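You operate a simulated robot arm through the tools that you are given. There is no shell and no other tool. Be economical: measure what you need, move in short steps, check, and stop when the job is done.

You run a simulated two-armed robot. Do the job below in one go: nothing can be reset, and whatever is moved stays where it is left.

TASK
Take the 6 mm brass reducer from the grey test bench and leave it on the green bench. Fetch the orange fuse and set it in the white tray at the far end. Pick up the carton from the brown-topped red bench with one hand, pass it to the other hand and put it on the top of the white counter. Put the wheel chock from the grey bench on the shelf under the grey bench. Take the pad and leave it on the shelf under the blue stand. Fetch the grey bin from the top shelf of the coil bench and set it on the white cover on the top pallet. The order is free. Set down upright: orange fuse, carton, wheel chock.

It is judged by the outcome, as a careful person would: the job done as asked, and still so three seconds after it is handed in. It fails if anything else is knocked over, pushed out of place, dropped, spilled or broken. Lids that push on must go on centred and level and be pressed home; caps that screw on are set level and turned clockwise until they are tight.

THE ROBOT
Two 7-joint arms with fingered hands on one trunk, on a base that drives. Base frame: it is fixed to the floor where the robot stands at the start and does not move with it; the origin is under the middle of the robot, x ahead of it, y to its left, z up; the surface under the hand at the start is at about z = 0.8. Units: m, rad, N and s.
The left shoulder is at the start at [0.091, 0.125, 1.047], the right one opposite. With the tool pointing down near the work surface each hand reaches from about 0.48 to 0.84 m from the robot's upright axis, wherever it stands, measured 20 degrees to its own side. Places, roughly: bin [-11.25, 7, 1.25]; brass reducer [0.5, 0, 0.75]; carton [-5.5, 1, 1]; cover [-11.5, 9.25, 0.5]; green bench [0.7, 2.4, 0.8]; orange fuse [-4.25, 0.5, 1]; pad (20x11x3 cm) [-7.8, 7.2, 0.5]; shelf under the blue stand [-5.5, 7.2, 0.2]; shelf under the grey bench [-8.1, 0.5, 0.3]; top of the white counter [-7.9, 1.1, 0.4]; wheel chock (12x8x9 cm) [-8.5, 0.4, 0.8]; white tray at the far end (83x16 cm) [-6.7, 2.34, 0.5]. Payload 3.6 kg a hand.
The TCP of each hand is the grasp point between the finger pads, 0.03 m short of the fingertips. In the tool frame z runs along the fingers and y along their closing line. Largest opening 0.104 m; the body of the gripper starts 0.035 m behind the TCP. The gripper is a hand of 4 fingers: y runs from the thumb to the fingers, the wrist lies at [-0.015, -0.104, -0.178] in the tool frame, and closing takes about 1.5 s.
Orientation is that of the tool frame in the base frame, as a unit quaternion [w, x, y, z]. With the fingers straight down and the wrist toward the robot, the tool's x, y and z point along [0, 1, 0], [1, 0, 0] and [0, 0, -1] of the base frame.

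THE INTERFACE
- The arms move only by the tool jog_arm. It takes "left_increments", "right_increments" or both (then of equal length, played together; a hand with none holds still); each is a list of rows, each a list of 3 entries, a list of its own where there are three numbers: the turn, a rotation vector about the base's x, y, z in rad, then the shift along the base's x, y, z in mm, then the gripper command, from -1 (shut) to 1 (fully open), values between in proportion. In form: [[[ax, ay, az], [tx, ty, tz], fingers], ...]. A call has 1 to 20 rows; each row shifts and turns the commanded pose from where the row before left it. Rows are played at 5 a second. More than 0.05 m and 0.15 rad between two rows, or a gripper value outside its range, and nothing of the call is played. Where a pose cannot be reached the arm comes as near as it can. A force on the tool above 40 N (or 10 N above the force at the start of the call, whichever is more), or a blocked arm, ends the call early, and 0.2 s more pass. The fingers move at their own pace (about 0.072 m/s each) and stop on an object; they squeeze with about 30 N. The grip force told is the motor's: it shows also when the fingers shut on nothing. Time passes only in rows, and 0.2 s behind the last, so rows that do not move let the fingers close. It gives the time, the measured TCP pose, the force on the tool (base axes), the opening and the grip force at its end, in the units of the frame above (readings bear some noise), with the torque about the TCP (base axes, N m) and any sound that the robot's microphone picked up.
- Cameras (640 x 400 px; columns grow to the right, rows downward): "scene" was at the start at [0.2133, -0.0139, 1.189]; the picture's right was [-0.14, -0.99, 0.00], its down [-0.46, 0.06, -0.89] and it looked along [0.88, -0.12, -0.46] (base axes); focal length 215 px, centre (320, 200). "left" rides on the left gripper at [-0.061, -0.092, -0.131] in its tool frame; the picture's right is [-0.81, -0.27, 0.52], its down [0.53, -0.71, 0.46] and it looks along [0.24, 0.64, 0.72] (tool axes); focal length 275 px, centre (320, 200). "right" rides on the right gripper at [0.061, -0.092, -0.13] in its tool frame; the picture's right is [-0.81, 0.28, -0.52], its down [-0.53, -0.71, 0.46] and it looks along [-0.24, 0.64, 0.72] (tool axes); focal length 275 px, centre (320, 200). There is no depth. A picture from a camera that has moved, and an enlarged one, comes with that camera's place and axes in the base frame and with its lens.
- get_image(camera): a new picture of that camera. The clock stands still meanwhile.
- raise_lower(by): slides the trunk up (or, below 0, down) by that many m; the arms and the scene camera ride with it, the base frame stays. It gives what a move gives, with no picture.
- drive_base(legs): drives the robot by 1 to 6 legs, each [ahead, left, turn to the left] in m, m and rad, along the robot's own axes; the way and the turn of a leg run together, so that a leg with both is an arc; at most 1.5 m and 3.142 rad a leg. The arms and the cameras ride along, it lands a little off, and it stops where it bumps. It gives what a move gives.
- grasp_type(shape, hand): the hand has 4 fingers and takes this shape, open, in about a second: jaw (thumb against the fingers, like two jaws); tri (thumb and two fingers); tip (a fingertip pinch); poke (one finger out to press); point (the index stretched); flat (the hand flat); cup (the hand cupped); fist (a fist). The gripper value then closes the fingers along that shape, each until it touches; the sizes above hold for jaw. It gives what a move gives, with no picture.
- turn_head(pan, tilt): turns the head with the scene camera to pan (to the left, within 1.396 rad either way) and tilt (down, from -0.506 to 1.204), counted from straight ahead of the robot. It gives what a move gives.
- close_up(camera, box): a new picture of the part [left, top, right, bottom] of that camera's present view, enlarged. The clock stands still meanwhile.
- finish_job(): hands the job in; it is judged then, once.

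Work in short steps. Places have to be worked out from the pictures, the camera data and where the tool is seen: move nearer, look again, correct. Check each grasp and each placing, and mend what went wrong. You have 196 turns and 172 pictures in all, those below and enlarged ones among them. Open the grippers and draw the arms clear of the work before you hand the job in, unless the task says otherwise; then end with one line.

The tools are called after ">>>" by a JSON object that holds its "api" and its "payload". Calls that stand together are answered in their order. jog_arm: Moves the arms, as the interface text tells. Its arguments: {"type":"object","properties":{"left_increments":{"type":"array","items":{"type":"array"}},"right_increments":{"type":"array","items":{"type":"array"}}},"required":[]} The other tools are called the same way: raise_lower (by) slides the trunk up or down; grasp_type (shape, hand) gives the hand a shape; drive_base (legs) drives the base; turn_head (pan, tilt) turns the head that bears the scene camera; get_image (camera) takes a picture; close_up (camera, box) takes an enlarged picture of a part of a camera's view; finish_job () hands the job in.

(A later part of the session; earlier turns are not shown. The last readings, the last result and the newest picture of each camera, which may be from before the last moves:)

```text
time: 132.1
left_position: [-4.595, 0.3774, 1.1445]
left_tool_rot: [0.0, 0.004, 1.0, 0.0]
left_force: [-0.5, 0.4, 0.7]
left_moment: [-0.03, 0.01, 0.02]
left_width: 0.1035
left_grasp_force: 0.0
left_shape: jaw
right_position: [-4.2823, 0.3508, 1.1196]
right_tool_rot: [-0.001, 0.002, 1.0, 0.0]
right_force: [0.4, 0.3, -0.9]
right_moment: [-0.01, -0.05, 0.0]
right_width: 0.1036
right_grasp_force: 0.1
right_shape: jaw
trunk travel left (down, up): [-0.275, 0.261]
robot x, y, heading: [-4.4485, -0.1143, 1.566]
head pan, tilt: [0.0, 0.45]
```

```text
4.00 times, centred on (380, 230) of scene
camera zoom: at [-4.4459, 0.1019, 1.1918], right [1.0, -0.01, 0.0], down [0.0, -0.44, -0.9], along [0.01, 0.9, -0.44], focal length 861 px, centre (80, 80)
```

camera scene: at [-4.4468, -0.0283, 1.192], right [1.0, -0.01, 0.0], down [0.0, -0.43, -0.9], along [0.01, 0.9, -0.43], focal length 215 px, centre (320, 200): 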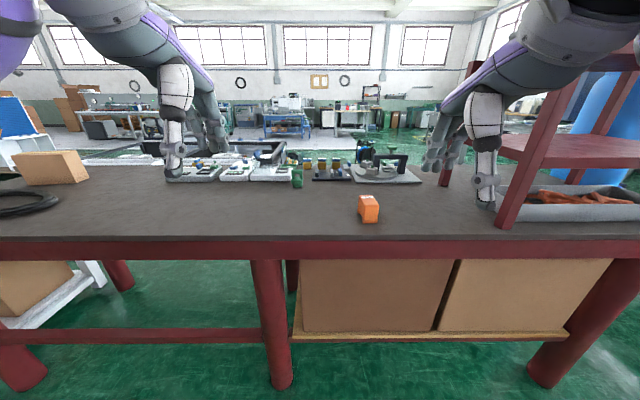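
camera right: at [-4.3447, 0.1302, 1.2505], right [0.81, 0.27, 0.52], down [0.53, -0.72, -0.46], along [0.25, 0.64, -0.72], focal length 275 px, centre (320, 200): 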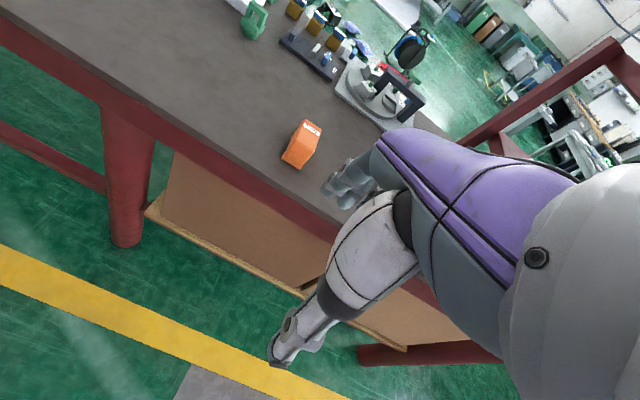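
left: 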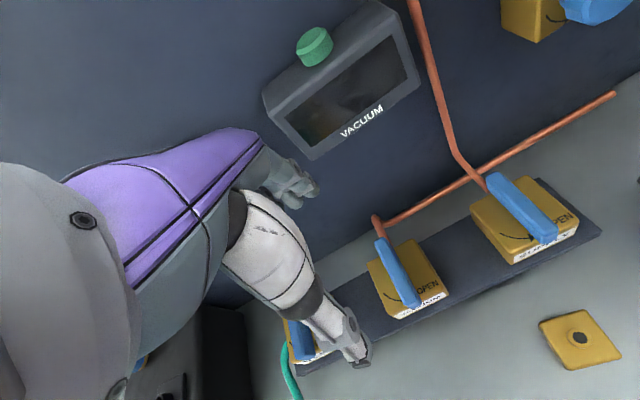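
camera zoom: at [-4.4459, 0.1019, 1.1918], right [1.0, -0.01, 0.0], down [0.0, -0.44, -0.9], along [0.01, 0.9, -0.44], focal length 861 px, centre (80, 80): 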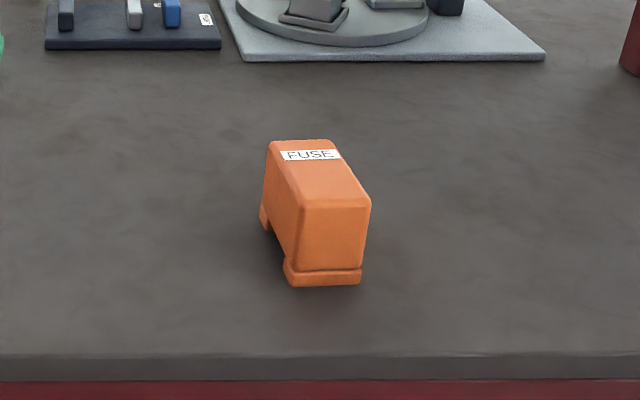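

The fuse is axis-aligned: 4 cm in x, 7 cm in y, top at 0.912, bench at 0.857, centre (-4.2945, 0.556). I grip along y, moving above it first.

>>> {"api": "jog_arm", "payload": {"right_increments": [[[0, 0, 0], [-3, 45, 0], 1], [[0, 0, 0], [-3, 45, 0], 1], [[0, 0, 0], [-3, 45, -20], 1], [[0, 0, 0], [-3, 45, -20], 1], [[0, 0, 0], [0, 25, -40], 1], [[0, 0, 0], [0, 0, -40], 1], [[0, 0, 0], [0, 0, -30], 1], [[0, 0, 0], [0, 0, 0], 1]]}}

>>> {"api": "get_image", "payload": {"camera": "right"}}

>>> {"api": "get_image", "payload": {"camera": "left"}}

```text
time: 133.9
left_position: [-4.596, 0.3774, 1.1441]
left_tool_rot: [0.0, 0.002, 1.0, -0.001]
left_force: [-0.6, 0.2, -0.2]
left_moment: [0.0, 0.01, -0.03]
left_width: 0.1038
left_grasp_force: 0.2
left_shape: jaw
right_position: [-4.2948, 0.5544, 0.9716]
right_tool_rot: [0.0, 0.003, 1.0, 0.0]
right_force: [0.8, 0.1, -0.5]
right_moment: [0.0, -0.03, 0.02]
right_width: 0.1035
right_grasp_force: 0.0
right_shape: jaw
trunk travel left (down, up): [-0.275, 0.261]
robot x, y, heading: [-4.4459, -0.1156, 1.563]
head pan, tilt: [0.0, 0.45]
```

```text
142 pictures are left
camera right: at [-4.3561, 0.4639, 1.1013], right [0.81, 0.27, 0.52], down [0.53, -0.72, -0.46], along [0.25, 0.64, -0.72], focal length 275 px, centre (320, 200)
```

right: 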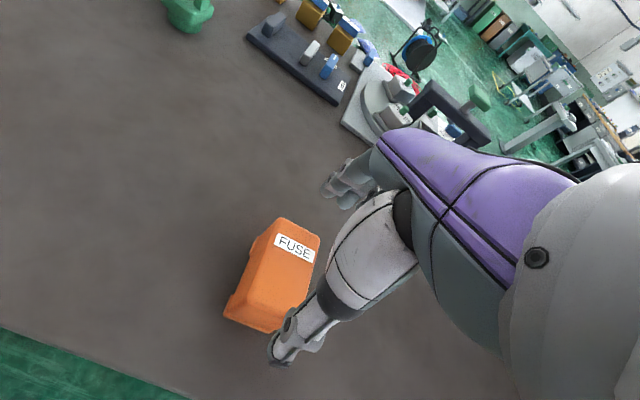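

```text
141 pictures are left
camera left: at [-4.5348, 0.2842, 1.2736], right [0.81, -0.28, -0.52], down [-0.54, -0.71, -0.46], along [-0.24, 0.65, -0.72], focal length 275 px, centre (320, 200)
```

left: 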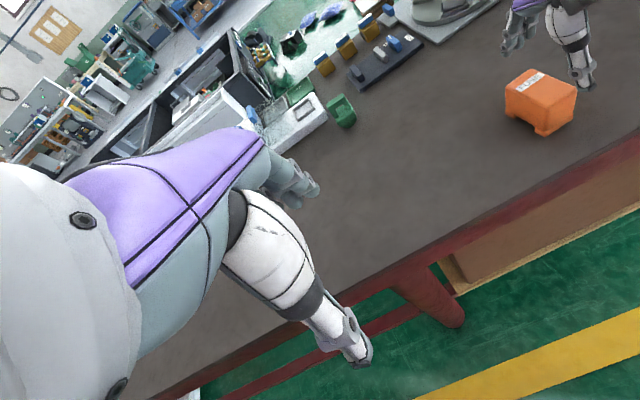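

Alignment looks right; I descend to grasp height and close.

>>> {"api": "jog_arm", "payload": {"right_increments": [[[0, 0, 0], [-2, 1, -30], 1], [[0, 0, 0], [0, 0, -30], 1], [[0, 0, 0], [0, 0, -13], 1], [[0, 0, 0], [0, 0, -6], 1], [[0, 0, 0], [0, 0, 0], -1], [[0, 0, 0], [0, 0, 0], -1], [[0, 0, 0], [0, 0, 0], -1], [[0, 0, 0], [0, 0, 0], -1], [[0, 0, 0], [0, 0, 0], -1], [[0, 0, 0], [0, 0, 0], -1]]}}

>>> {"api": "get_image", "payload": {"camera": "right"}}

```text
time: 136.1
left_position: [-4.5956, 0.3757, 1.1436]
left_tool_rot: [0.0, 0.003, 1.0, 0.0]
left_force: [0.2, -0.5, -0.1]
left_moment: [0.0, 0.0, -0.01]
left_width: 0.1038
left_grasp_force: 0.0
left_shape: jaw
right_position: [-4.2951, 0.5563, 0.893]
right_tool_rot: [0.0, 0.004, 1.0, 0.001]
right_force: [-0.9, 0.1, 8.7]
right_moment: [0.46, -0.02, 0.05]
right_width: 0.0764
right_grasp_force: 29.9
right_shape: jaw
trunk travel left (down, up): [-0.275, 0.261]
robot x, y, heading: [-4.4477, -0.1141, 1.568]
head pan, tilt: [0.0, 0.45]
```

```text
140 pictures are left
camera right: at [-4.3585, 0.4644, 1.0231], right [0.81, 0.27, 0.52], down [0.53, -0.72, -0.46], along [0.25, 0.64, -0.72], focal length 275 px, centre (320, 200)
```

right: 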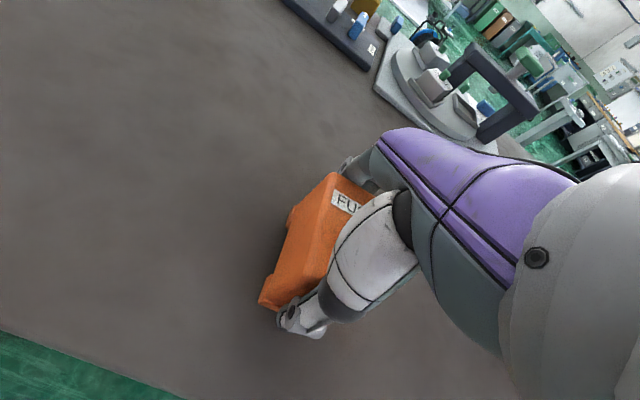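

The fingers are closed at 76 mm with 30 N, and a tip may be on the foot flange. I lift slightly to test the grip.

>>> {"api": "jog_arm", "payload": {"right_increments": [[[0, 0, 0], [0, 0, 10], -1], [[0, 0, 0], [0, 0, 20], -1], [[0, 0, 0], [0, 0, 0], -1]]}}

>>> {"api": "get_image", "payload": {"camera": "right"}}

>>> {"api": "close_up", "payload": {"camera": "left", "box": [440, 0, 640, 140]}}

```text
time: 136.9
left_position: [-4.5949, 0.3765, 1.1445]
left_tool_rot: [0.0, 0.003, 1.0, 0.0]
left_force: [0.4, -0.7, -0.1]
left_moment: [0.01, -0.02, 0.02]
left_width: 0.104
left_grasp_force: 0.1
left_shape: jaw
right_position: [-4.2955, 0.5567, 0.9202]
right_tool_rot: [0.0, 0.003, 1.0, -0.001]
right_force: [0.7, 0.5, -1.6]
right_moment: [0.0, -0.01, 0.01]
right_width: 0.0764
right_grasp_force: 30.6
right_shape: jaw
trunk travel left (down, up): [-0.275, 0.261]
robot x, y, heading: [-4.4472, -0.1094, 1.562]
head pan, tilt: [0.0, 0.45]
```

```text
139 pictures are left
camera right: at [-4.3582, 0.4656, 1.0513], right [0.81, 0.27, 0.52], down [0.53, -0.72, -0.45], along [0.25, 0.64, -0.72], focal length 275 px, centre (320, 200)
```

right: 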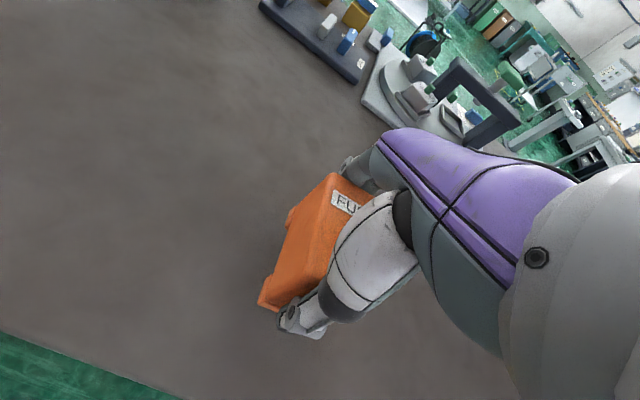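

```text
2.86 times, centred on (540, 70) of left
camera zoom: at [-4.5346, 0.2847, 1.2734], right [0.81, -0.28, -0.52], down [-0.54, -0.71, -0.46], along [-0.24, 0.65, -0.72], focal length 786 px, centre (-309, 571)
```

zoom: 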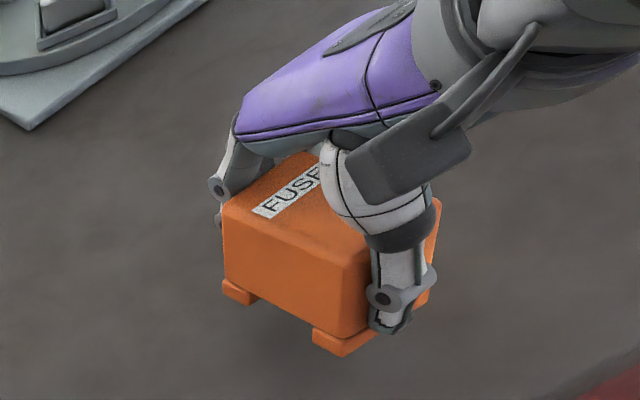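

The fuse is held firmly and level. I lift to 1.15, pull in, back off from the bench, and look west.

>>> {"api": "jog_arm", "payload": {"right_increments": [[[0, 0, 0], [0, 0, 45], -1], [[0, 0, 0], [0, 0, 45], -1], [[0, 0, 0], [0, -10, 45], -1], [[0, 0, 0], [0, -30, 35], -1], [[0, 0, 0], [0, -45, 20], -1], [[0, 0, 0], [0, -45, 0], -1], [[0, 0, 0], [0, -45, 0], -1], [[0, 0, 0], [0, -25, 0], -1]]}}

>>> {"api": "drive_base", "payload": {"legs": [[-0.7, 0, 0], [0, 0, 1.3]]}}

>>> {"api": "turn_head", "payload": {"pan": 0.0, "tilt": 0.25}}

>>> {"api": "get_image", "payload": {"camera": "scene"}}

```text
time: 138.7
left_position: [-4.5954, 0.3762, 1.1442]
left_tool_rot: [0.0, 0.004, 1.0, -0.001]
left_force: [-0.5, -0.6, -0.2]
left_moment: [0.0, 0.02, 0.0]
left_width: 0.1038
left_grasp_force: 0.1
left_shape: jaw
right_position: [-4.2951, 0.3554, 1.111]
right_tool_rot: [0.0, 0.003, 1.0, 0.0]
right_force: [-0.9, 0.6, -2.1]
right_moment: [-0.01, -0.03, 0.02]
right_width: 0.0764
right_grasp_force: 30.5
right_shape: jaw
trunk travel left (down, up): [-0.275, 0.261]
robot x, y, heading: [-4.4465, -0.1122, 1.562]
head pan, tilt: [0.0, 0.45]
```

```text
time: 145.7
left_position: [-4.9635, -0.8214, 1.144]
left_tool_rot: [0.0, -0.603, 0.797, 0.0]
left_force: [-0.6, 0.5, 0.8]
left_moment: [0.01, -0.02, 0.0]
left_width: 0.1039
left_grasp_force: 0.2
left_shape: jaw
right_position: [-4.8641, -0.5358, 1.1117]
right_tool_rot: [0.0, -0.604, 0.797, 0.001]
right_force: [0.7, 0.1, -1.9]
right_moment: [0.0, 0.02, 0.0]
right_width: 0.0758
right_grasp_force: 30.3
right_shape: jaw
trunk travel left (down, up): [-0.275, 0.261]
robot x, y, heading: [-4.4487, -0.8082, 2.866]
head pan, tilt: [0.0, 0.45]
```

```text
time: 146.5
left_position: [-4.9632, -0.8211, 1.1447]
left_tool_rot: [0.0, -0.603, 0.797, 0.0]
left_force: [-0.1, 0.1, -0.3]
left_moment: [0.03, 0.02, -0.03]
left_width: 0.1039
left_grasp_force: 0.0
left_shape: jaw
right_position: [-4.8633, -0.5382, 1.1116]
right_tool_rot: [0.0, -0.604, 0.797, 0.0]
right_force: [-0.2, -0.4, -1.9]
right_moment: [-0.01, 0.01, 0.03]
right_width: 0.0758
right_grasp_force: 30.2
right_shape: jaw
trunk travel left (down, up): [-0.275, 0.261]
robot x, y, heading: [-4.4514, -0.8084, 2.87]
head pan, tilt: [0.0, 0.25]
```

```text
137 pictures are left
camera scene: at [-4.6612, -0.7499, 1.2105], right [0.27, 0.96, 0.0], down [0.24, -0.07, -0.97], along [-0.93, 0.26, -0.25], focal length 215 px, centre (320, 200)
```

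scene: 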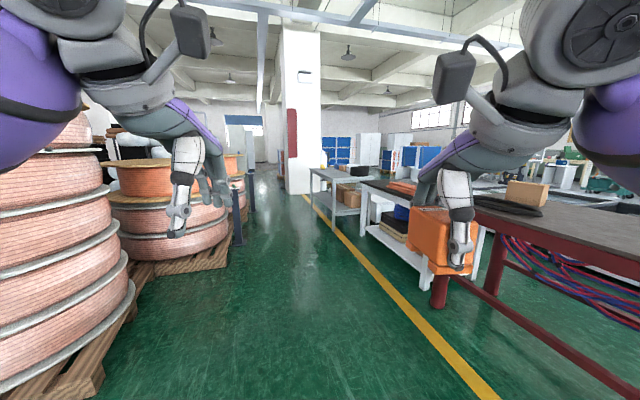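

I drive west along the aisle to see the units beyond the red bench.

>>> {"api": "drive_base", "payload": {"legs": [[0, 0, 0.27], [1.4, 0, 0]]}}

>>> {"api": "turn_head", "payload": {"pan": -1.0, "tilt": 0.3}}

>>> {"api": "get_image", "payload": {"camera": "scene"}}

>>> {"api": "turn_head", "payload": {"pan": -0.4, "tilt": 0.3}}

>>> {"api": "get_image", "payload": {"camera": "scene"}}

```text
time: 154.4
left_position: [-6.3454, -0.9487, 1.1444]
left_tool_rot: [0.001, -0.704, 0.71, 0.001]
left_force: [-0.1, -0.9, -0.8]
left_moment: [-0.01, 0.01, 0.05]
left_width: 0.1036
left_grasp_force: 0.0
left_shape: jaw
right_position: [-6.3247, -0.6484, 1.1105]
right_tool_rot: [0.0, -0.706, 0.709, 0.0]
right_force: [0.0, -0.6, -1.5]
right_moment: [0.02, 0.03, -0.01]
right_width: 0.0762
right_grasp_force: 30.3
right_shape: jaw
trunk travel left (down, up): [-0.275, 0.261]
robot x, y, heading: [-5.8546, -0.7984, 3.132]
head pan, tilt: [0.0, 0.25]
```

```text
time: 155.6
left_position: [-6.3454, -0.949, 1.1435]
left_tool_rot: [-0.001, -0.705, 0.71, 0.001]
left_force: [-0.1, 0.2, 0.3]
left_moment: [-0.01, 0.03, 0.04]
left_width: 0.1038
left_grasp_force: 0.0
left_shape: jaw
right_position: [-6.3248, -0.6494, 1.1114]
right_tool_rot: [0.0, -0.705, 0.71, 0.0]
right_force: [-0.3, 0.4, -1.6]
right_moment: [0.01, -0.02, -0.02]
right_width: 0.0758
right_grasp_force: 30.4
right_shape: jaw
trunk travel left (down, up): [-0.275, 0.261]
robot x, y, heading: [-5.8542, -0.8002, 3.132]
head pan, tilt: [-1.0, 0.3]
```

```text
136 pictures are left
camera scene: at [-6.03, -0.7222, 1.2059], right [0.84, 0.54, 0.0], down [0.16, -0.25, -0.96], along [-0.51, 0.81, -0.3], focal length 215 px, centre (320, 200)
```

scene: 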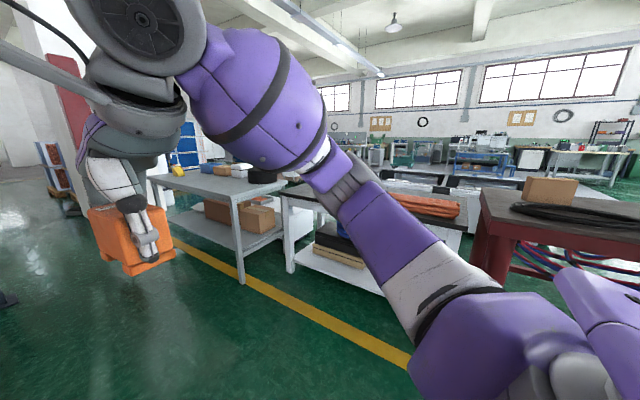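

```text
time: 156.6
left_position: [-6.345, -0.9491, 1.1449]
left_tool_rot: [0.0, -0.705, 0.71, 0.0]
left_force: [0.1, -0.5, 0.0]
left_moment: [0.0, 0.01, -0.05]
left_width: 0.1037
left_grasp_force: 0.2
left_shape: jaw
right_position: [-6.3254, -0.6494, 1.1102]
right_tool_rot: [0.0, -0.705, 0.709, 0.0]
right_force: [0.2, 0.4, -1.3]
right_moment: [0.02, 0.03, -0.03]
right_width: 0.076
right_grasp_force: 29.6
right_shape: jaw
trunk travel left (down, up): [-0.275, 0.261]
robot x, y, heading: [-5.8569, -0.8038, 3.131]
head pan, tilt: [-0.4, 0.3]
```

```text
135 pictures are left
camera scene: at [-6.0657, -0.7641, 1.2059], right [0.4, 0.92, 0.0], down [0.27, -0.12, -0.96], along [-0.88, 0.38, -0.3], focal length 215 px, centre (320, 200)
```

scene: 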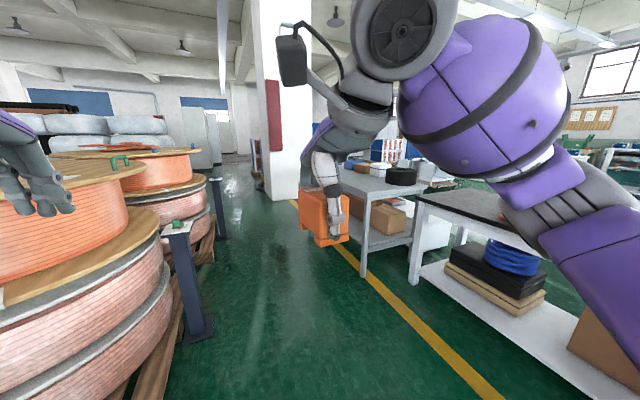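

Barrier posts stand at y ≈ -1.06, so I shift to the aisle centre at y ≈ -0.42, move on, and look at the benches from there.

>>> {"api": "drive_base", "payload": {"legs": [[0, -0.38, 0], [0.9, 0, 0]]}}

>>> {"api": "turn_head", "payload": {"pan": -1.35, "tilt": 0.25}}

>>> {"api": "get_image", "payload": {"camera": "scene"}}

>>> {"api": "turn_head", "payload": {"pan": -0.6, "tilt": 0.25}}

>>> {"api": "get_image", "payload": {"camera": "scene"}}

```text
time: 164.8
left_position: [-7.231, -0.572, 1.1434]
left_tool_rot: [0.001, 0.708, -0.706, 0.0]
left_force: [0.2, 0.3, -0.2]
left_moment: [-0.02, 0.02, -0.01]
left_width: 0.1039
left_grasp_force: 0.0
left_shape: jaw
right_position: [-7.2129, -0.273, 1.1104]
right_tool_rot: [0.0, 0.708, -0.706, 0.0]
right_force: [0.2, 0.4, -0.4]
right_moment: [-0.02, -0.02, 0.02]
right_width: 0.0759
right_grasp_force: 30.3
right_shape: jaw
trunk travel left (down, up): [-0.275, 0.261]
robot x, y, heading: [-6.7421, -0.4185, -3.144]
head pan, tilt: [-0.4, 0.3]
```

```text
time: 166.0
left_position: [-7.2297, -0.573, 1.1451]
left_tool_rot: [-0.001, 0.709, -0.706, 0.0]
left_force: [-0.3, 0.6, 0.7]
left_moment: [0.0, 0.04, 0.0]
left_width: 0.104
left_grasp_force: 0.0
left_shape: jaw
right_position: [-7.2118, -0.2739, 1.1104]
right_tool_rot: [0.0, 0.708, -0.707, 0.0]
right_force: [-0.2, 0.1, -1.8]
right_moment: [-0.01, -0.03, -0.02]
right_width: 0.0759
right_grasp_force: 30.4
right_shape: jaw
trunk travel left (down, up): [-0.275, 0.261]
robot x, y, heading: [-6.7409, -0.4214, -3.142]
head pan, tilt: [-1.349, 0.25]
```

```text
134 pictures are left
camera scene: at [-6.8871, -0.3311, 1.2106], right [0.97, 0.22, 0.0], down [0.06, -0.24, -0.97], along [-0.22, 0.94, -0.25], focal length 215 px, centre (320, 200)
```

scene: 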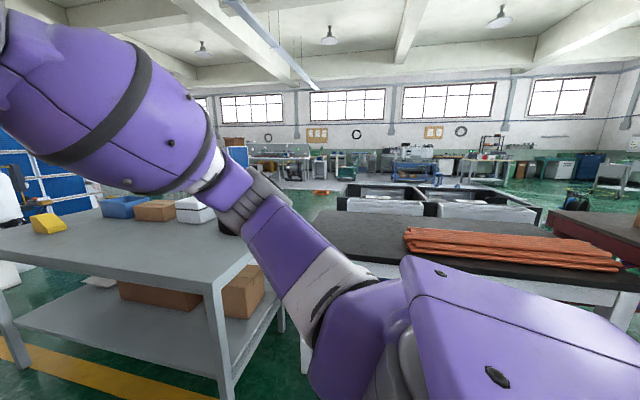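

```text
time: 167.1
left_position: [-7.2307, -0.5716, 1.1442]
left_tool_rot: [0.0, 0.708, -0.706, 0.001]
left_force: [0.3, 1.0, 0.0]
left_moment: [0.0, 0.02, -0.01]
left_width: 0.1038
left_grasp_force: 0.2
left_shape: jaw
right_position: [-7.2111, -0.2742, 1.112]
right_tool_rot: [0.0, 0.708, -0.707, -0.001]
right_force: [0.0, 0.6, -0.6]
right_moment: [0.01, -0.02, 0.01]
right_width: 0.0759
right_grasp_force: 30.5
right_shape: jaw
trunk travel left (down, up): [-0.275, 0.261]
robot x, y, heading: [-6.7429, -0.4229, -3.141]
head pan, tilt: [-0.6, 0.25]
```

```text
133 pictures are left
camera scene: at [-6.9434, -0.3695, 1.2106], right [0.56, 0.83, 0.0], down [0.2, -0.14, -0.97], along [-0.8, 0.55, -0.25], focal length 215 px, centre (320, 200)
```

scene: 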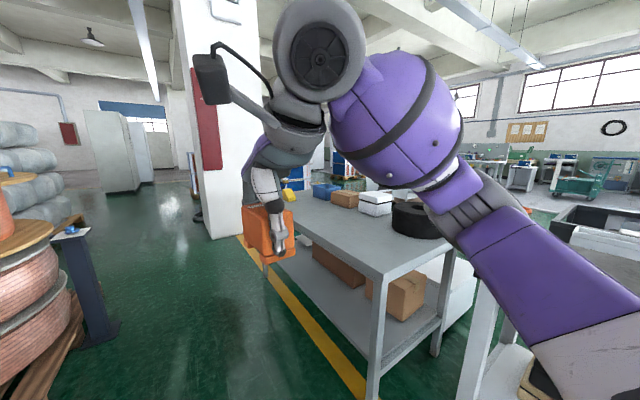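

I zoom in on the white item behind the black-topped bench, which may hold the tray, and on the grey bench.

>>> {"api": "turn_head", "payload": {"pan": -1.35, "tilt": 0.25}}

>>> {"api": "close_up", "payload": {"camera": "scene", "box": [300, 160, 560, 280]}}

```text
time: 168.2
left_position: [-7.2295, -0.5736, 1.1434]
left_tool_rot: [0.0, 0.708, -0.706, 0.0]
left_force: [-0.5, -0.5, 0.1]
left_moment: [0.01, -0.04, -0.01]
left_width: 0.1037
left_grasp_force: 0.1
left_shape: jaw
right_position: [-7.2118, -0.2746, 1.1116]
right_tool_rot: [0.0, 0.708, -0.706, 0.0]
right_force: [0.5, 1.2, -0.9]
right_moment: [-0.01, 0.02, 0.01]
right_width: 0.0755
right_grasp_force: 30.2
right_shape: jaw
trunk travel left (down, up): [-0.275, 0.261]
robot x, y, heading: [-6.7405, -0.4197, -3.138]
head pan, tilt: [-1.349, 0.25]
```

```text
2.46 times, centred on (430, 220) of scene
camera zoom: at [-6.8871, -0.3312, 1.2106], right [0.97, 0.22, 0.0], down [0.06, -0.24, -0.97], along [-0.22, 0.94, -0.25], focal length 530 px, centre (49, 151)
```

zoom: 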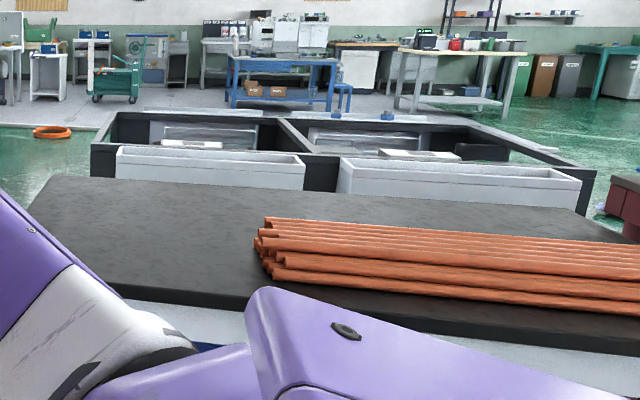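

The left white trough matches (-6.69, 2.34, 0.5). I need a way to its side, and the wheel chock is on the grey bench further west, so I drive on and look there first.

>>> {"api": "drive_base", "payload": {"legs": [[1.4, 0.1, 0], [0, 0, -1.57]]}}

>>> {"api": "turn_head", "payload": {"pan": 0.9, "tilt": 0.3}}

>>> {"api": "get_image", "payload": {"camera": "scene"}}

>>> {"api": "turn_head", "payload": {"pan": 0.0, "tilt": 0.4}}

>>> {"api": "get_image", "payload": {"camera": "scene"}}

```text
time: 179.0
left_position: [-8.2982, -0.0432, 1.1444]
left_tool_rot: [-0.001, -0.008, 1.0, 0.0]
left_force: [-0.1, 0.1, 0.2]
left_moment: [0.03, 0.02, 0.01]
left_width: 0.1038
left_grasp_force: 0.0
left_shape: jaw
right_position: [-7.9975, -0.0567, 1.1104]
right_tool_rot: [0.0, -0.009, 1.0, 0.0]
right_force: [0.1, -0.1, -1.3]
right_moment: [-0.03, -0.02, 0.0]
right_width: 0.0758
right_grasp_force: 29.8
right_shape: jaw
trunk travel left (down, up): [-0.275, 0.261]
robot x, y, heading: [-8.1393, -0.5282, 1.591]
head pan, tilt: [-1.349, 0.25]
```

```text
time: 181.1
left_position: [-8.2976, -0.0426, 1.1444]
left_tool_rot: [0.0, -0.008, 1.0, 0.0]
left_force: [0.2, 0.8, 0.5]
left_moment: [-0.01, 0.02, 0.02]
left_width: 0.1039
left_grasp_force: 0.1
left_shape: jaw
right_position: [-7.9979, -0.0559, 1.1124]
right_tool_rot: [-0.001, -0.008, 1.0, 0.0]
right_force: [0.5, -0.3, -1.3]
right_moment: [0.0, -0.02, 0.03]
right_width: 0.0755
right_grasp_force: 30.2
right_shape: jaw
trunk travel left (down, up): [-0.275, 0.261]
robot x, y, heading: [-8.1374, -0.5332, 1.588]
head pan, tilt: [0.901, 0.3]
```

```text
131 pictures are left
camera scene: at [-8.2146, -0.3496, 1.2059], right [0.61, 0.79, 0.0], down [0.23, -0.18, -0.96], along [-0.76, 0.58, -0.3], focal length 215 px, centre (320, 200)
```

scene: 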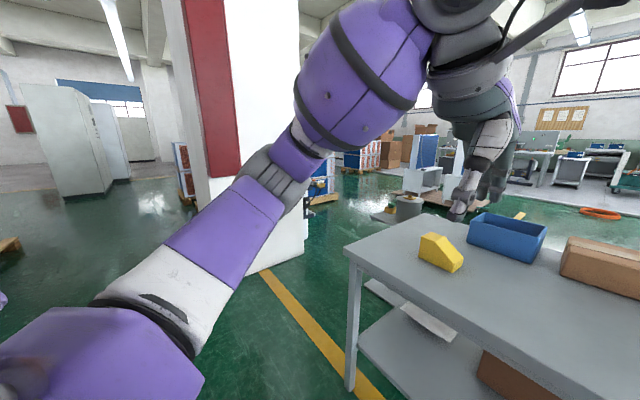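

```text
time: 182.3
left_position: [-8.2978, -0.0425, 1.1437]
left_tool_rot: [0.0, -0.008, 1.0, 0.0]
left_force: [0.5, -0.4, -0.1]
left_moment: [0.0, 0.0, -0.01]
left_width: 0.1038
left_grasp_force: 0.0
left_shape: jaw
right_position: [-7.9983, -0.0552, 1.1114]
right_tool_rot: [0.0, -0.009, 1.0, 0.0]
right_force: [0.4, -0.7, -1.5]
right_moment: [-0.01, 0.02, 0.0]
right_width: 0.0758
right_grasp_force: 30.3
right_shape: jaw
trunk travel left (down, up): [-0.275, 0.261]
robot x, y, heading: [-8.1369, -0.5275, 1.585]
head pan, tilt: [0.0, 0.4]
```

```text
130 pictures are left
camera scene: at [-8.1421, -0.3138, 1.1966], right [1.0, 0.02, 0.0], down [0.01, -0.39, -0.92], along [-0.02, 0.92, -0.39], focal length 215 px, centre (320, 200)
```

scene: 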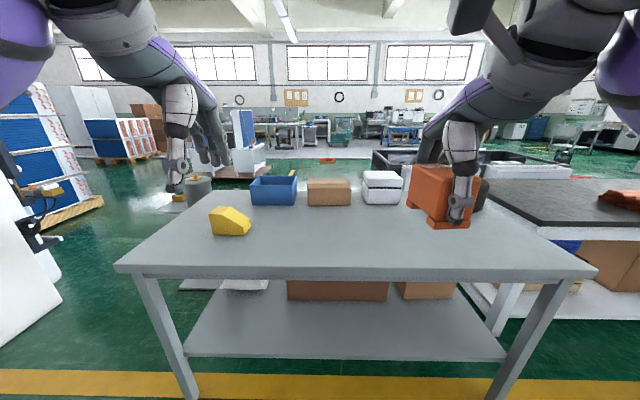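

The grey bench, chock and route are clear now. I look at the chock closely from both cameras after nudging nearer.

>>> {"api": "drive_base", "payload": {"legs": [[0.2, 0.1, 0]]}}

>>> {"api": "close_up", "payload": {"camera": "scene", "box": [180, 190, 380, 315]}}

>>> {"api": "get_image", "payload": {"camera": "left"}}

```text
time: 184.0
left_position: [-8.401, 0.155, 1.1439]
left_tool_rot: [0.0, -0.008, 1.0, -0.001]
left_force: [0.4, 0.3, -1.1]
left_moment: [-0.01, 0.0, 0.0]
left_width: 0.1038
left_grasp_force: 0.0
left_shape: jaw
right_position: [-8.1009, 0.1413, 1.1112]
right_tool_rot: [0.0, -0.008, 1.0, 0.0]
right_force: [-0.3, -0.1, -1.7]
right_moment: [0.0, -0.02, 0.03]
right_width: 0.0757
right_grasp_force: 30.3
right_shape: jaw
trunk travel left (down, up): [-0.275, 0.261]
robot x, y, heading: [-8.2418, -0.3332, 1.586]
head pan, tilt: [0.0, 0.4]
```

```text
3.20 times, centred on (280, 252) of scene
camera zoom: at [-8.246, -0.1158, 1.1965], right [1.0, 0.02, 0.0], down [0.01, -0.39, -0.92], along [-0.02, 0.92, -0.39], focal length 689 px, centre (448, 32)
```

zoom: 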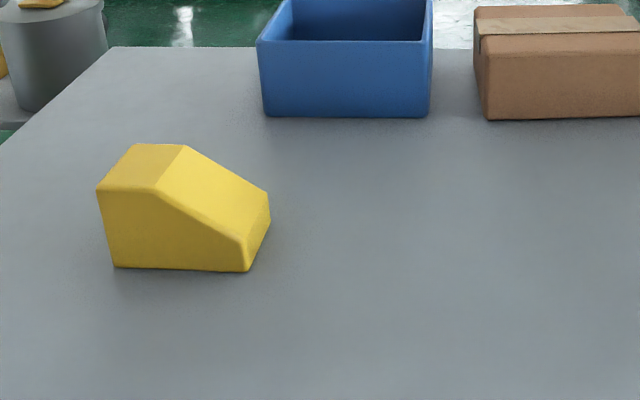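

```text
128 pictures are left
camera left: at [-8.3389, 0.0647, 1.2733], right [0.81, -0.26, -0.52], down [-0.52, -0.72, -0.46], along [-0.25, 0.64, -0.72], focal length 275 px, centre (320, 200)
```

left: 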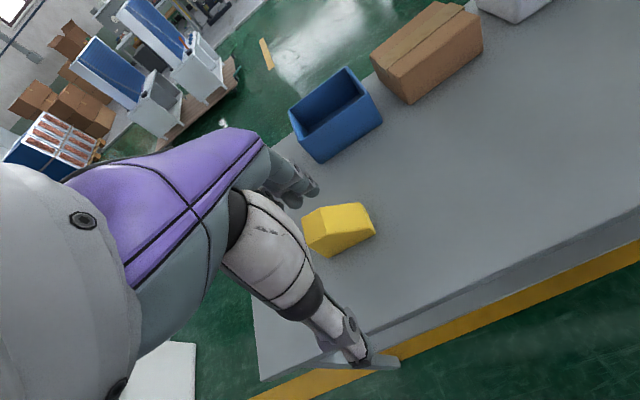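

The chock's parallel faces are its y-faces, so I'll grip it later from the bench's west end, where I can also reach the shelf. First I deliver the fuse, going north through the gap west of this bench.

>>> {"api": "drive_base", "payload": {"legs": [[-0.15, 0, 0], [0, 0.95, 0]]}}

>>> {"api": "turn_head", "payload": {"pan": 0.2, "tilt": 0.35}}

>>> {"api": "get_image", "payload": {"camera": "scene"}}

```text
time: 193.7
left_position: [-9.3504, -0.0082, 1.1441]
left_tool_rot: [0.0, -0.007, 1.0, 0.001]
left_force: [0.3, -0.1, -1.0]
left_moment: [0.0, 0.0, 0.03]
left_width: 0.1036
left_grasp_force: 0.1
left_shape: jaw
right_position: [-9.0502, -0.0229, 1.1114]
right_tool_rot: [0.0, -0.008, 1.0, 0.0]
right_force: [-0.7, -0.9, -1.1]
right_moment: [0.01, -0.02, 0.0]
right_width: 0.0756
right_grasp_force: 30.1
right_shape: jaw
trunk travel left (down, up): [-0.275, 0.261]
robot x, y, heading: [-9.1929, -0.4935, 1.585]
head pan, tilt: [0.0, 0.4]
```

```text
time: 194.4
left_position: [-9.3503, -0.0071, 1.1447]
left_tool_rot: [0.0, -0.006, 1.0, -0.001]
left_force: [0.5, -0.2, -0.7]
left_moment: [0.02, 0.02, 0.0]
left_width: 0.104
left_grasp_force: 0.1
left_shape: jaw
right_position: [-9.0507, -0.023, 1.1104]
right_tool_rot: [0.0, -0.008, 1.0, -0.001]
right_force: [-0.5, -0.3, -0.5]
right_moment: [-0.01, 0.03, 0.03]
right_width: 0.0759
right_grasp_force: 29.8
right_shape: jaw
trunk travel left (down, up): [-0.275, 0.261]
robot x, y, heading: [-9.192, -0.4942, 1.579]
head pan, tilt: [0.201, 0.351]
```

```text
127 pictures are left
camera scene: at [-9.2142, -0.2818, 1.2011], right [0.98, 0.21, 0.0], down [0.07, -0.34, -0.94], along [-0.2, 0.92, -0.34], focal length 215 px, centre (320, 200)
```

scene: 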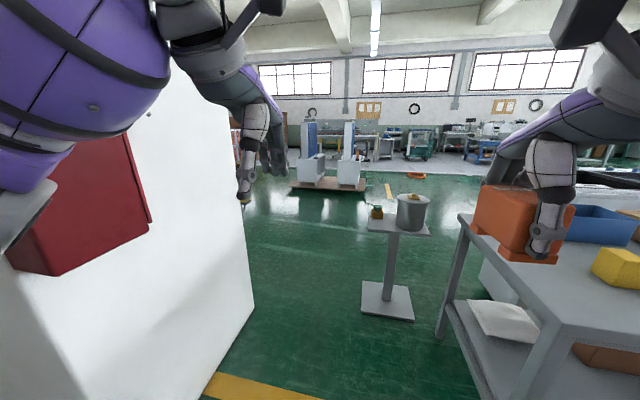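

A column stands left (x < -9.9) and a pedestal at (-9.0, 1.0). I weave between them.

>>> {"api": "drive_base", "payload": {"legs": [[0, 0.22, 0], [0.95, 0, 0], [0.4, 0.15, 0], [0.6, 0.25, 0]]}}

>>> {"api": "turn_head", "payload": {"pan": -0.9, "tilt": 0.3}}

>>> {"api": "get_image", "payload": {"camera": "scene"}}

```text
time: 198.1
left_position: [-9.5782, 0.0447, 1.1558]
left_tool_rot: [-0.001, -0.029, 1.0, 0.011]
left_force: [0.5, 0.7, 0.1]
left_moment: [-0.01, 0.01, 0.03]
left_width: 0.104
left_grasp_force: 0.0
left_shape: jaw
right_position: [-9.2683, 0.0359, 1.119]
right_tool_rot: [-0.004, -0.019, 1.0, 0.01]
right_force: [0.1, 0.5, -1.6]
right_moment: [-0.01, 0.01, 0.03]
right_width: 0.0759
right_grasp_force: 30.3
right_shape: jaw
trunk travel left (down, up): [-0.275, 0.261]
robot x, y, heading: [-9.4075, -0.4186, 1.602]
head pan, tilt: [0.201, 0.351]
stopped in leg 2: the robot was blocked; the commanded pose is now the measured one
```

```text
time: 199.4
left_position: [-9.5791, 0.0421, 1.1569]
left_tool_rot: [-0.001, -0.029, 1.0, 0.012]
left_force: [-0.2, 0.7, 0.2]
left_moment: [-0.01, 0.0, -0.01]
left_width: 0.1038
left_grasp_force: 0.0
left_shape: jaw
right_position: [-9.2695, 0.0345, 1.1212]
right_tool_rot: [-0.004, -0.017, 1.0, 0.011]
right_force: [0.9, 0.2, -1.5]
right_moment: [0.04, -0.01, 0.0]
right_width: 0.0756
right_grasp_force: 29.8
right_shape: jaw
trunk travel left (down, up): [-0.275, 0.261]
robot x, y, heading: [-9.41, -0.4139, 1.605]
head pan, tilt: [-0.901, 0.3]
```

```text
126 pictures are left
camera scene: at [-9.335, -0.2596, 1.2094], right [0.65, -0.76, -0.02], down [-0.23, -0.17, -0.96], along [0.73, 0.63, -0.29], focal length 215 px, centre (320, 200)
```

scene: 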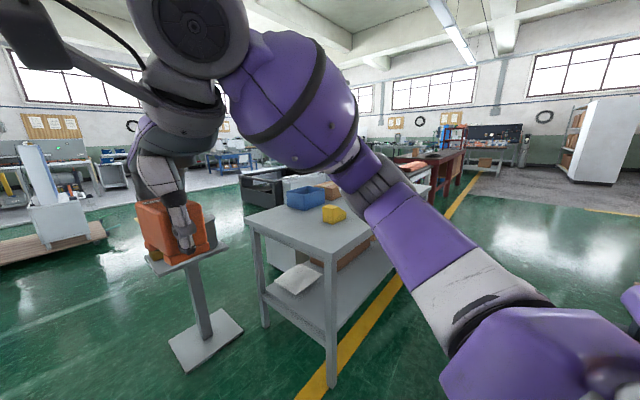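

My left elbow met the red cabinet on the column's east face, and the gap beside the pedestal is tight. I back off gently and look for a route west of the column.

>>> {"api": "drive_base", "payload": {"legs": [[-0.4, 0, 0], [0, 0, 1.5]]}}

>>> {"api": "turn_head", "payload": {"pan": -0.2, "tilt": 0.3}}

>>> {"api": "get_image", "payload": {"camera": "scene"}}

```text
time: 200.2
left_position: [-9.5805, 0.0436, 1.1573]
left_tool_rot: [-0.001, -0.031, 0.999, 0.015]
left_force: [0.4, -0.8, 0.3]
left_moment: [-0.01, -0.02, -0.01]
left_width: 0.1036
left_grasp_force: 0.0
left_shape: jaw
right_position: [-9.2718, 0.038, 1.1166]
right_tool_rot: [-0.003, -0.019, 1.0, 0.007]
right_force: [0.1, 0.7, -2.0]
right_moment: [0.0, 0.01, 0.04]
right_width: 0.0758
right_grasp_force: 30.1
right_shape: jaw
trunk travel left (down, up): [-0.275, 0.261]
robot x, y, heading: [-9.4102, -0.4188, 1.608]
head pan, tilt: [-0.901, 0.3]
stopped in leg 1: the robot was blocked; the commanded pose is now the measured one
```

```text
time: 201.2
left_position: [-9.5817, 0.0429, 1.1578]
left_tool_rot: [0.0, -0.03, 0.999, 0.013]
left_force: [-0.5, -1.0, 0.4]
left_moment: [0.02, -0.02, -0.02]
left_width: 0.1037
left_grasp_force: 0.0
left_shape: jaw
right_position: [-9.2711, 0.0364, 1.1183]
right_tool_rot: [-0.004, -0.018, 1.0, 0.007]
right_force: [-0.2, 0.1, -1.4]
right_moment: [-0.02, 0.01, -0.02]
right_width: 0.0758
right_grasp_force: 30.0
right_shape: jaw
trunk travel left (down, up): [-0.275, 0.261]
robot x, y, heading: [-9.4101, -0.4218, 1.603]
head pan, tilt: [-0.201, 0.3]
```

```text
125 pictures are left
camera scene: at [-9.3915, -0.2253, 1.2091], right [0.99, -0.17, -0.01], down [-0.06, -0.28, -0.96], along [0.16, 0.95, -0.28], focal length 215 px, centre (320, 200)
```

scene: 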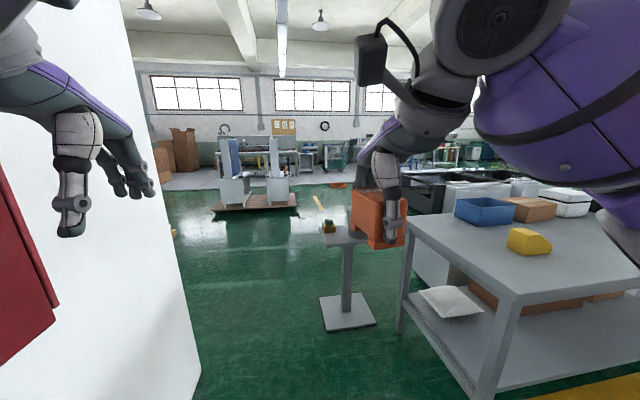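

Still wedged against the cabinet, so I move sideways to the right (away from it).

>>> {"api": "drive_base", "payload": {"legs": [[0, -0.12, 0]]}}

```text
time: 202.9
left_position: [-9.468, 0.0656, 1.1474]
left_tool_rot: [0.003, -0.028, 1.0, 0.004]
left_force: [-0.3, 0.8, 0.1]
left_moment: [-0.01, 0.01, 0.0]
left_width: 0.1038
left_grasp_force: 0.1
left_shape: jaw
right_position: [-9.1582, 0.0584, 1.1119]
right_tool_rot: [0.0, -0.019, 1.0, 0.0]
right_force: [0.1, 0.7, -1.4]
right_moment: [0.0, -0.02, 0.0]
right_width: 0.0755
right_grasp_force: 30.0
right_shape: jaw
trunk travel left (down, up): [-0.275, 0.261]
robot x, y, heading: [-9.2913, -0.4183, 1.611]
head pan, tilt: [-0.201, 0.3]
```

Freed. Now I back up and turn west to inspect.

>>> {"api": "drive_base", "payload": {"legs": [[-0.4, -0.05, 0], [0, 0, 1.5]]}}

>>> {"api": "turn_head", "payload": {"pan": -0.2, "tilt": 0.3}}

>>> {"api": "get_image", "payload": {"camera": "scene"}}

```text
time: 205.1
left_position: [-9.4126, -0.2417, 1.1464]
left_tool_rot: [0.003, -0.024, 1.0, 0.006]
left_force: [-0.4, -0.5, -0.8]
left_moment: [-0.02, -0.04, -0.01]
left_width: 0.104
left_grasp_force: 0.1
left_shape: jaw
right_position: [-9.1037, -0.2529, 1.111]
right_tool_rot: [0.0, -0.015, 1.0, 0.001]
right_force: [0.0, 1.3, -1.6]
right_moment: [-0.05, 0.02, 0.02]
right_width: 0.0759
right_grasp_force: 29.9
right_shape: jaw
trunk travel left (down, up): [-0.275, 0.261]
robot x, y, heading: [-9.2399, -0.7296, 1.605]
head pan, tilt: [-0.201, 0.3]
stopped in leg 1: the robot was blocked; the commanded pose is now the measured one
```

```text
time: 205.7
left_position: [-9.415, -0.2443, 1.1496]
left_tool_rot: [0.003, -0.023, 1.0, 0.006]
left_force: [0.0, 0.9, -1.1]
left_moment: [0.0, 0.02, -0.01]
left_width: 0.1037
left_grasp_force: 0.0
left_shape: jaw
right_position: [-9.1035, -0.2541, 1.1132]
right_tool_rot: [-0.001, -0.015, 1.0, 0.002]
right_force: [-0.1, 0.7, -0.7]
right_moment: [0.05, 0.04, -0.04]
right_width: 0.0757
right_grasp_force: 30.4
right_shape: jaw
trunk travel left (down, up): [-0.275, 0.261]
robot x, y, heading: [-9.2394, -0.7257, 1.597]
head pan, tilt: [-0.201, 0.3]
```

```text
124 pictures are left
camera scene: at [-9.2275, -0.5132, 1.2059], right [0.98, -0.17, 0.0], down [-0.05, -0.29, -0.96], along [0.17, 0.94, -0.3], focal length 215 px, centre (320, 200)
```

scene: 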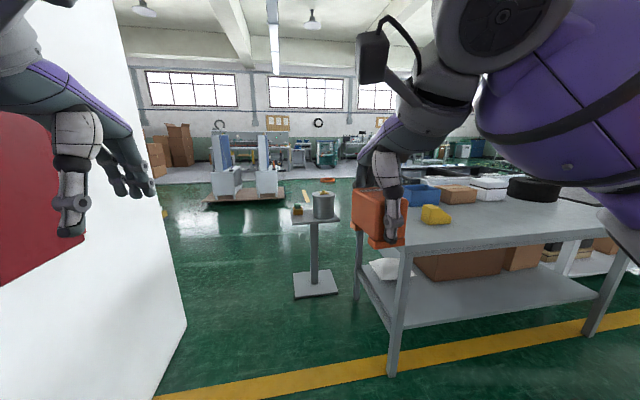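

Something behind bumped me at y ≈ -0.73. I move ahead a bit, turn left to face west, and check what is there.

>>> {"api": "drive_base", "payload": {"legs": [[0.1, 0, 0], [0, 0, 1.2]]}}

>>> {"api": "turn_head", "payload": {"pan": 1.2, "tilt": 0.5}}

>>> {"api": "get_image", "payload": {"camera": "scene"}}

>>> {"api": "turn_head", "payload": {"pan": 0.0, "tilt": 0.3}}

>>> {"api": "get_image", "payload": {"camera": "scene"}}

```text
time: 209.8
left_position: [-9.7555, -0.6147, 1.1489]
left_tool_rot: [0.0, -0.584, 0.812, 0.007]
left_force: [-0.8, -0.3, -1.0]
left_moment: [0.0, 0.01, -0.01]
left_width: 0.1038
left_grasp_force: 0.0
left_shape: jaw
right_position: [-9.6331, -0.3292, 1.1125]
right_tool_rot: [-0.001, -0.576, 0.818, 0.001]
right_force: [-0.1, 0.0, -1.9]
right_moment: [0.01, 0.0, -0.02]
right_width: 0.0757
right_grasp_force: 29.4
right_shape: jaw
trunk travel left (down, up): [-0.275, 0.261]
robot x, y, heading: [-9.2402, -0.6262, 2.795]
head pan, tilt: [-0.201, 0.3]
```

```text
time: 211.3
left_position: [-9.7551, -0.6154, 1.1485]
left_tool_rot: [0.0, -0.584, 0.812, 0.007]
left_force: [-0.4, 0.0, -0.5]
left_moment: [0.0, 0.01, 0.06]
left_width: 0.1039
left_grasp_force: 0.0
left_shape: jaw
right_position: [-9.6336, -0.3292, 1.1113]
right_tool_rot: [-0.002, -0.575, 0.818, 0.001]
right_force: [0.3, -0.3, -1.0]
right_moment: [0.0, -0.02, 0.01]
right_width: 0.0754
right_grasp_force: 29.7
right_shape: jaw
trunk travel left (down, up): [-0.275, 0.261]
robot x, y, heading: [-9.2425, -0.6283, 2.797]
head pan, tilt: [1.201, 0.499]
```

```text
123 pictures are left
camera scene: at [-9.4192, -0.6557, 1.1875], right [-0.75, 0.66, 0.0], down [0.31, 0.36, -0.88], along [-0.58, -0.66, -0.48], focal length 215 px, centre (320, 200)
```

scene: 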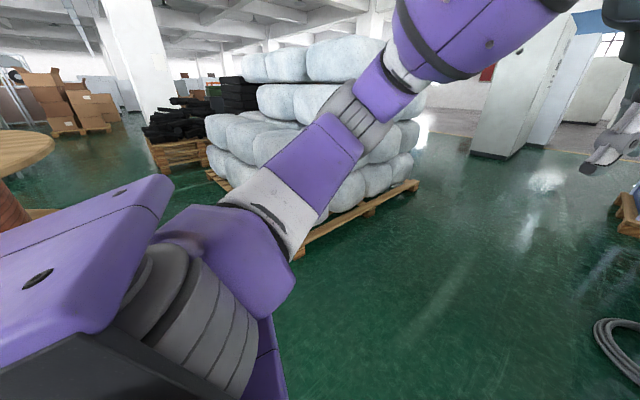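

```text
time: 212.7
left_position: [-9.7551, -0.6148, 1.1495]
left_tool_rot: [-0.001, -0.582, 0.813, 0.007]
left_force: [0.2, 0.5, -0.7]
left_moment: [-0.01, 0.03, 0.0]
left_width: 0.104
left_grasp_force: 0.1
left_shape: jaw
right_position: [-9.6347, -0.3292, 1.1121]
right_tool_rot: [-0.001, -0.576, 0.818, 0.001]
right_force: [0.6, -0.8, -1.8]
right_moment: [-0.01, 0.02, 0.0]
right_width: 0.0755
right_grasp_force: 30.0
right_shape: jaw
trunk travel left (down, up): [-0.275, 0.261]
robot x, y, heading: [-9.244, -0.6288, 2.798]
head pan, tilt: [0.0, 0.3]
```

```text
122 pictures are left
camera scene: at [-9.4473, -0.5555, 1.2058], right [0.34, 0.94, 0.0], down [0.28, -0.1, -0.96], along [-0.9, 0.32, -0.3], focal length 215 px, centre (320, 200)
```

scene: 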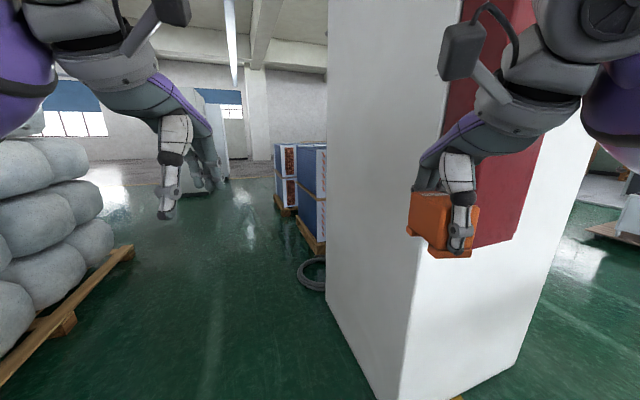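

West of the column pallets block the way, so the pedestal gap is the route. First I turn via south and check what I bumped.

>>> {"api": "drive_base", "payload": {"legs": [[0, 0, 1.9]]}}

>>> {"api": "turn_head", "payload": {"pan": 0.3, "tilt": 0.7}}

>>> {"api": "get_image", "payload": {"camera": "scene"}}

```text
time: 217.6
left_position: [-9.0969, -1.1201, 1.1494]
left_tool_rot: [0.006, 1.0, -0.007, -0.004]
left_force: [0.9, -0.9, 0.3]
left_moment: [0.0, -0.05, -0.03]
left_width: 0.104
left_grasp_force: 0.0
left_shape: jaw
right_position: [-9.406, -1.0912, 1.1123]
right_tool_rot: [0.002, 1.0, -0.016, 0.0]
right_force: [0.3, -0.3, -1.4]
right_moment: [-0.01, 0.02, -0.03]
right_width: 0.0754
right_grasp_force: 29.9
right_shape: jaw
trunk travel left (down, up): [-0.275, 0.261]
robot x, y, heading: [-9.2411, -0.63, -1.605]
head pan, tilt: [0.0, 0.3]
```

```text
time: 218.5
left_position: [-9.0972, -1.1207, 1.1487]
left_tool_rot: [0.006, 1.0, -0.007, -0.004]
left_force: [1.7, -0.5, 0.3]
left_moment: [-0.03, 0.01, -0.03]
left_width: 0.1039
left_grasp_force: 0.0
left_shape: jaw
right_position: [-9.4051, -1.0931, 1.1121]
right_tool_rot: [0.002, 1.0, -0.016, -0.001]
right_force: [-0.3, -0.5, -1.2]
right_moment: [0.0, -0.01, 0.0]
right_width: 0.0755
right_grasp_force: 30.0
right_shape: jaw
trunk travel left (down, up): [-0.275, 0.261]
robot x, y, heading: [-9.2421, -0.6222, -1.605]
head pan, tilt: [0.3, 0.7]
```

```text
121 pictures are left
camera scene: at [-9.225, -0.8348, 1.1698], right [-0.96, -0.26, 0.0], down [-0.17, 0.62, -0.77], along [0.2, -0.74, -0.64], focal length 215 px, centre (320, 200)
```

scene: 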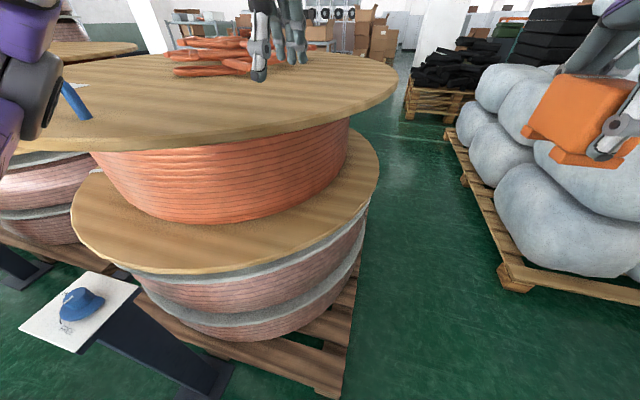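

The post stands upright. I will face east and strafe north at x ≈ -9.48, so the arms don't widen my footprint toward the column.

>>> {"api": "drive_base", "payload": {"legs": [[0, 0, 1.605], [-0.24, 0, 0], [0, 0.5, 0]]}}

>>> {"api": "turn_head", "payload": {"pan": 0.9, "tilt": 0.8}}

>>> {"api": "get_image", "payload": {"camera": "scene"}}

```text
time: 228.7
left_position: [-8.9986, 0.0338, 1.1494]
left_tool_rot: [0.007, 0.698, 0.716, 0.001]
left_force: [0.8, 0.1, -0.3]
left_moment: [-0.01, 0.01, 0.0]
left_width: 0.1038
left_grasp_force: 0.0
left_shape: jaw
right_position: [-9.0152, -0.2764, 1.1123]
right_tool_rot: [0.001, 0.705, 0.71, 0.002]
right_force: [0.0, -0.1, -1.4]
right_moment: [0.0, 0.01, -0.01]
right_width: 0.0752
right_grasp_force: 30.3
right_shape: jaw
trunk travel left (down, up): [-0.275, 0.261]
robot x, y, heading: [-9.4841, -0.1311, 0.008]
head pan, tilt: [0.3, 0.7]
```

```text
time: 229.7
left_position: [-8.9991, 0.0334, 1.149]
left_tool_rot: [0.007, 0.698, 0.716, 0.003]
left_force: [0.0, 0.8, 0.1]
left_moment: [0.02, 0.01, 0.0]
left_width: 0.1038
left_grasp_force: 0.1
left_shape: jaw
right_position: [-9.0162, -0.2768, 1.111]
right_tool_rot: [0.001, 0.705, 0.709, 0.001]
right_force: [0.8, -0.1, -0.5]
right_moment: [-0.03, -0.04, -0.01]
right_width: 0.0748
right_grasp_force: 29.8
right_shape: jaw
trunk travel left (down, up): [-0.275, 0.261]
robot x, y, heading: [-9.4842, -0.1288, 0.003]
head pan, tilt: [0.901, 0.799]
```

```text
120 pictures are left
camera scene: at [-9.3123, -0.068, 1.1615], right [0.79, -0.62, 0.0], down [-0.44, -0.56, -0.7], along [0.43, 0.55, -0.72], focal length 215 px, centre (320, 200)
```

scene: 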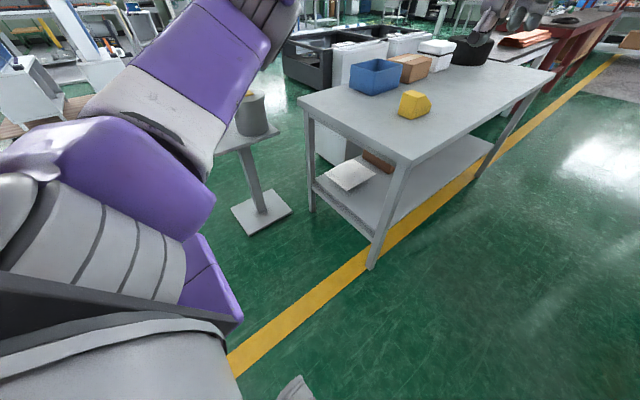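

I check the base's actual footprint by looking straight down.

>>> {"api": "turn_head", "payload": {"pan": 0.5, "tilt": 1.2}}

>>> {"api": "get_image", "payload": {"camera": "scene"}}

```text
time: 230.6
left_position: [-8.9971, 0.0327, 1.1489]
left_tool_rot: [0.006, 0.699, 0.715, 0.002]
left_force: [1.2, -0.8, 0.4]
left_moment: [0.02, 0.01, 0.01]
left_width: 0.1038
left_grasp_force: 0.1
left_shape: jaw
right_position: [-9.0166, -0.2772, 1.1117]
right_tool_rot: [0.001, 0.705, 0.71, 0.001]
right_force: [-0.1, -0.2, -1.5]
right_moment: [-0.03, -0.01, 0.02]
right_width: 0.0753
right_grasp_force: 30.1
right_shape: jaw
trunk travel left (down, up): [-0.275, 0.261]
robot x, y, heading: [-9.4845, -0.1328, 0.004]
head pan, tilt: [0.499, 1.201]
```

```text
119 pictures are left
camera scene: at [-9.3132, -0.1043, 1.1338], right [0.48, -0.88, 0.0], down [-0.82, -0.45, -0.36], along [0.32, 0.18, -0.93], focal length 215 px, centre (320, 200)
```

scene: 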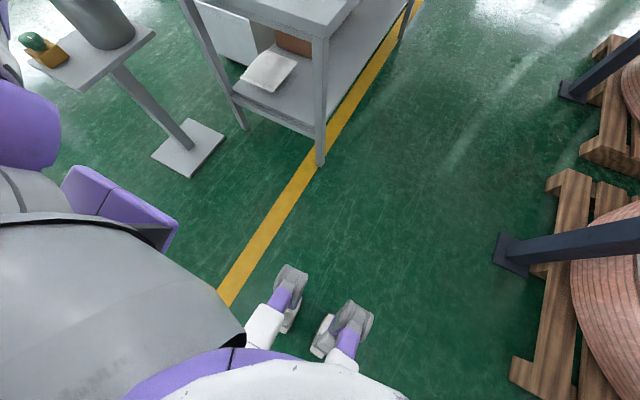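

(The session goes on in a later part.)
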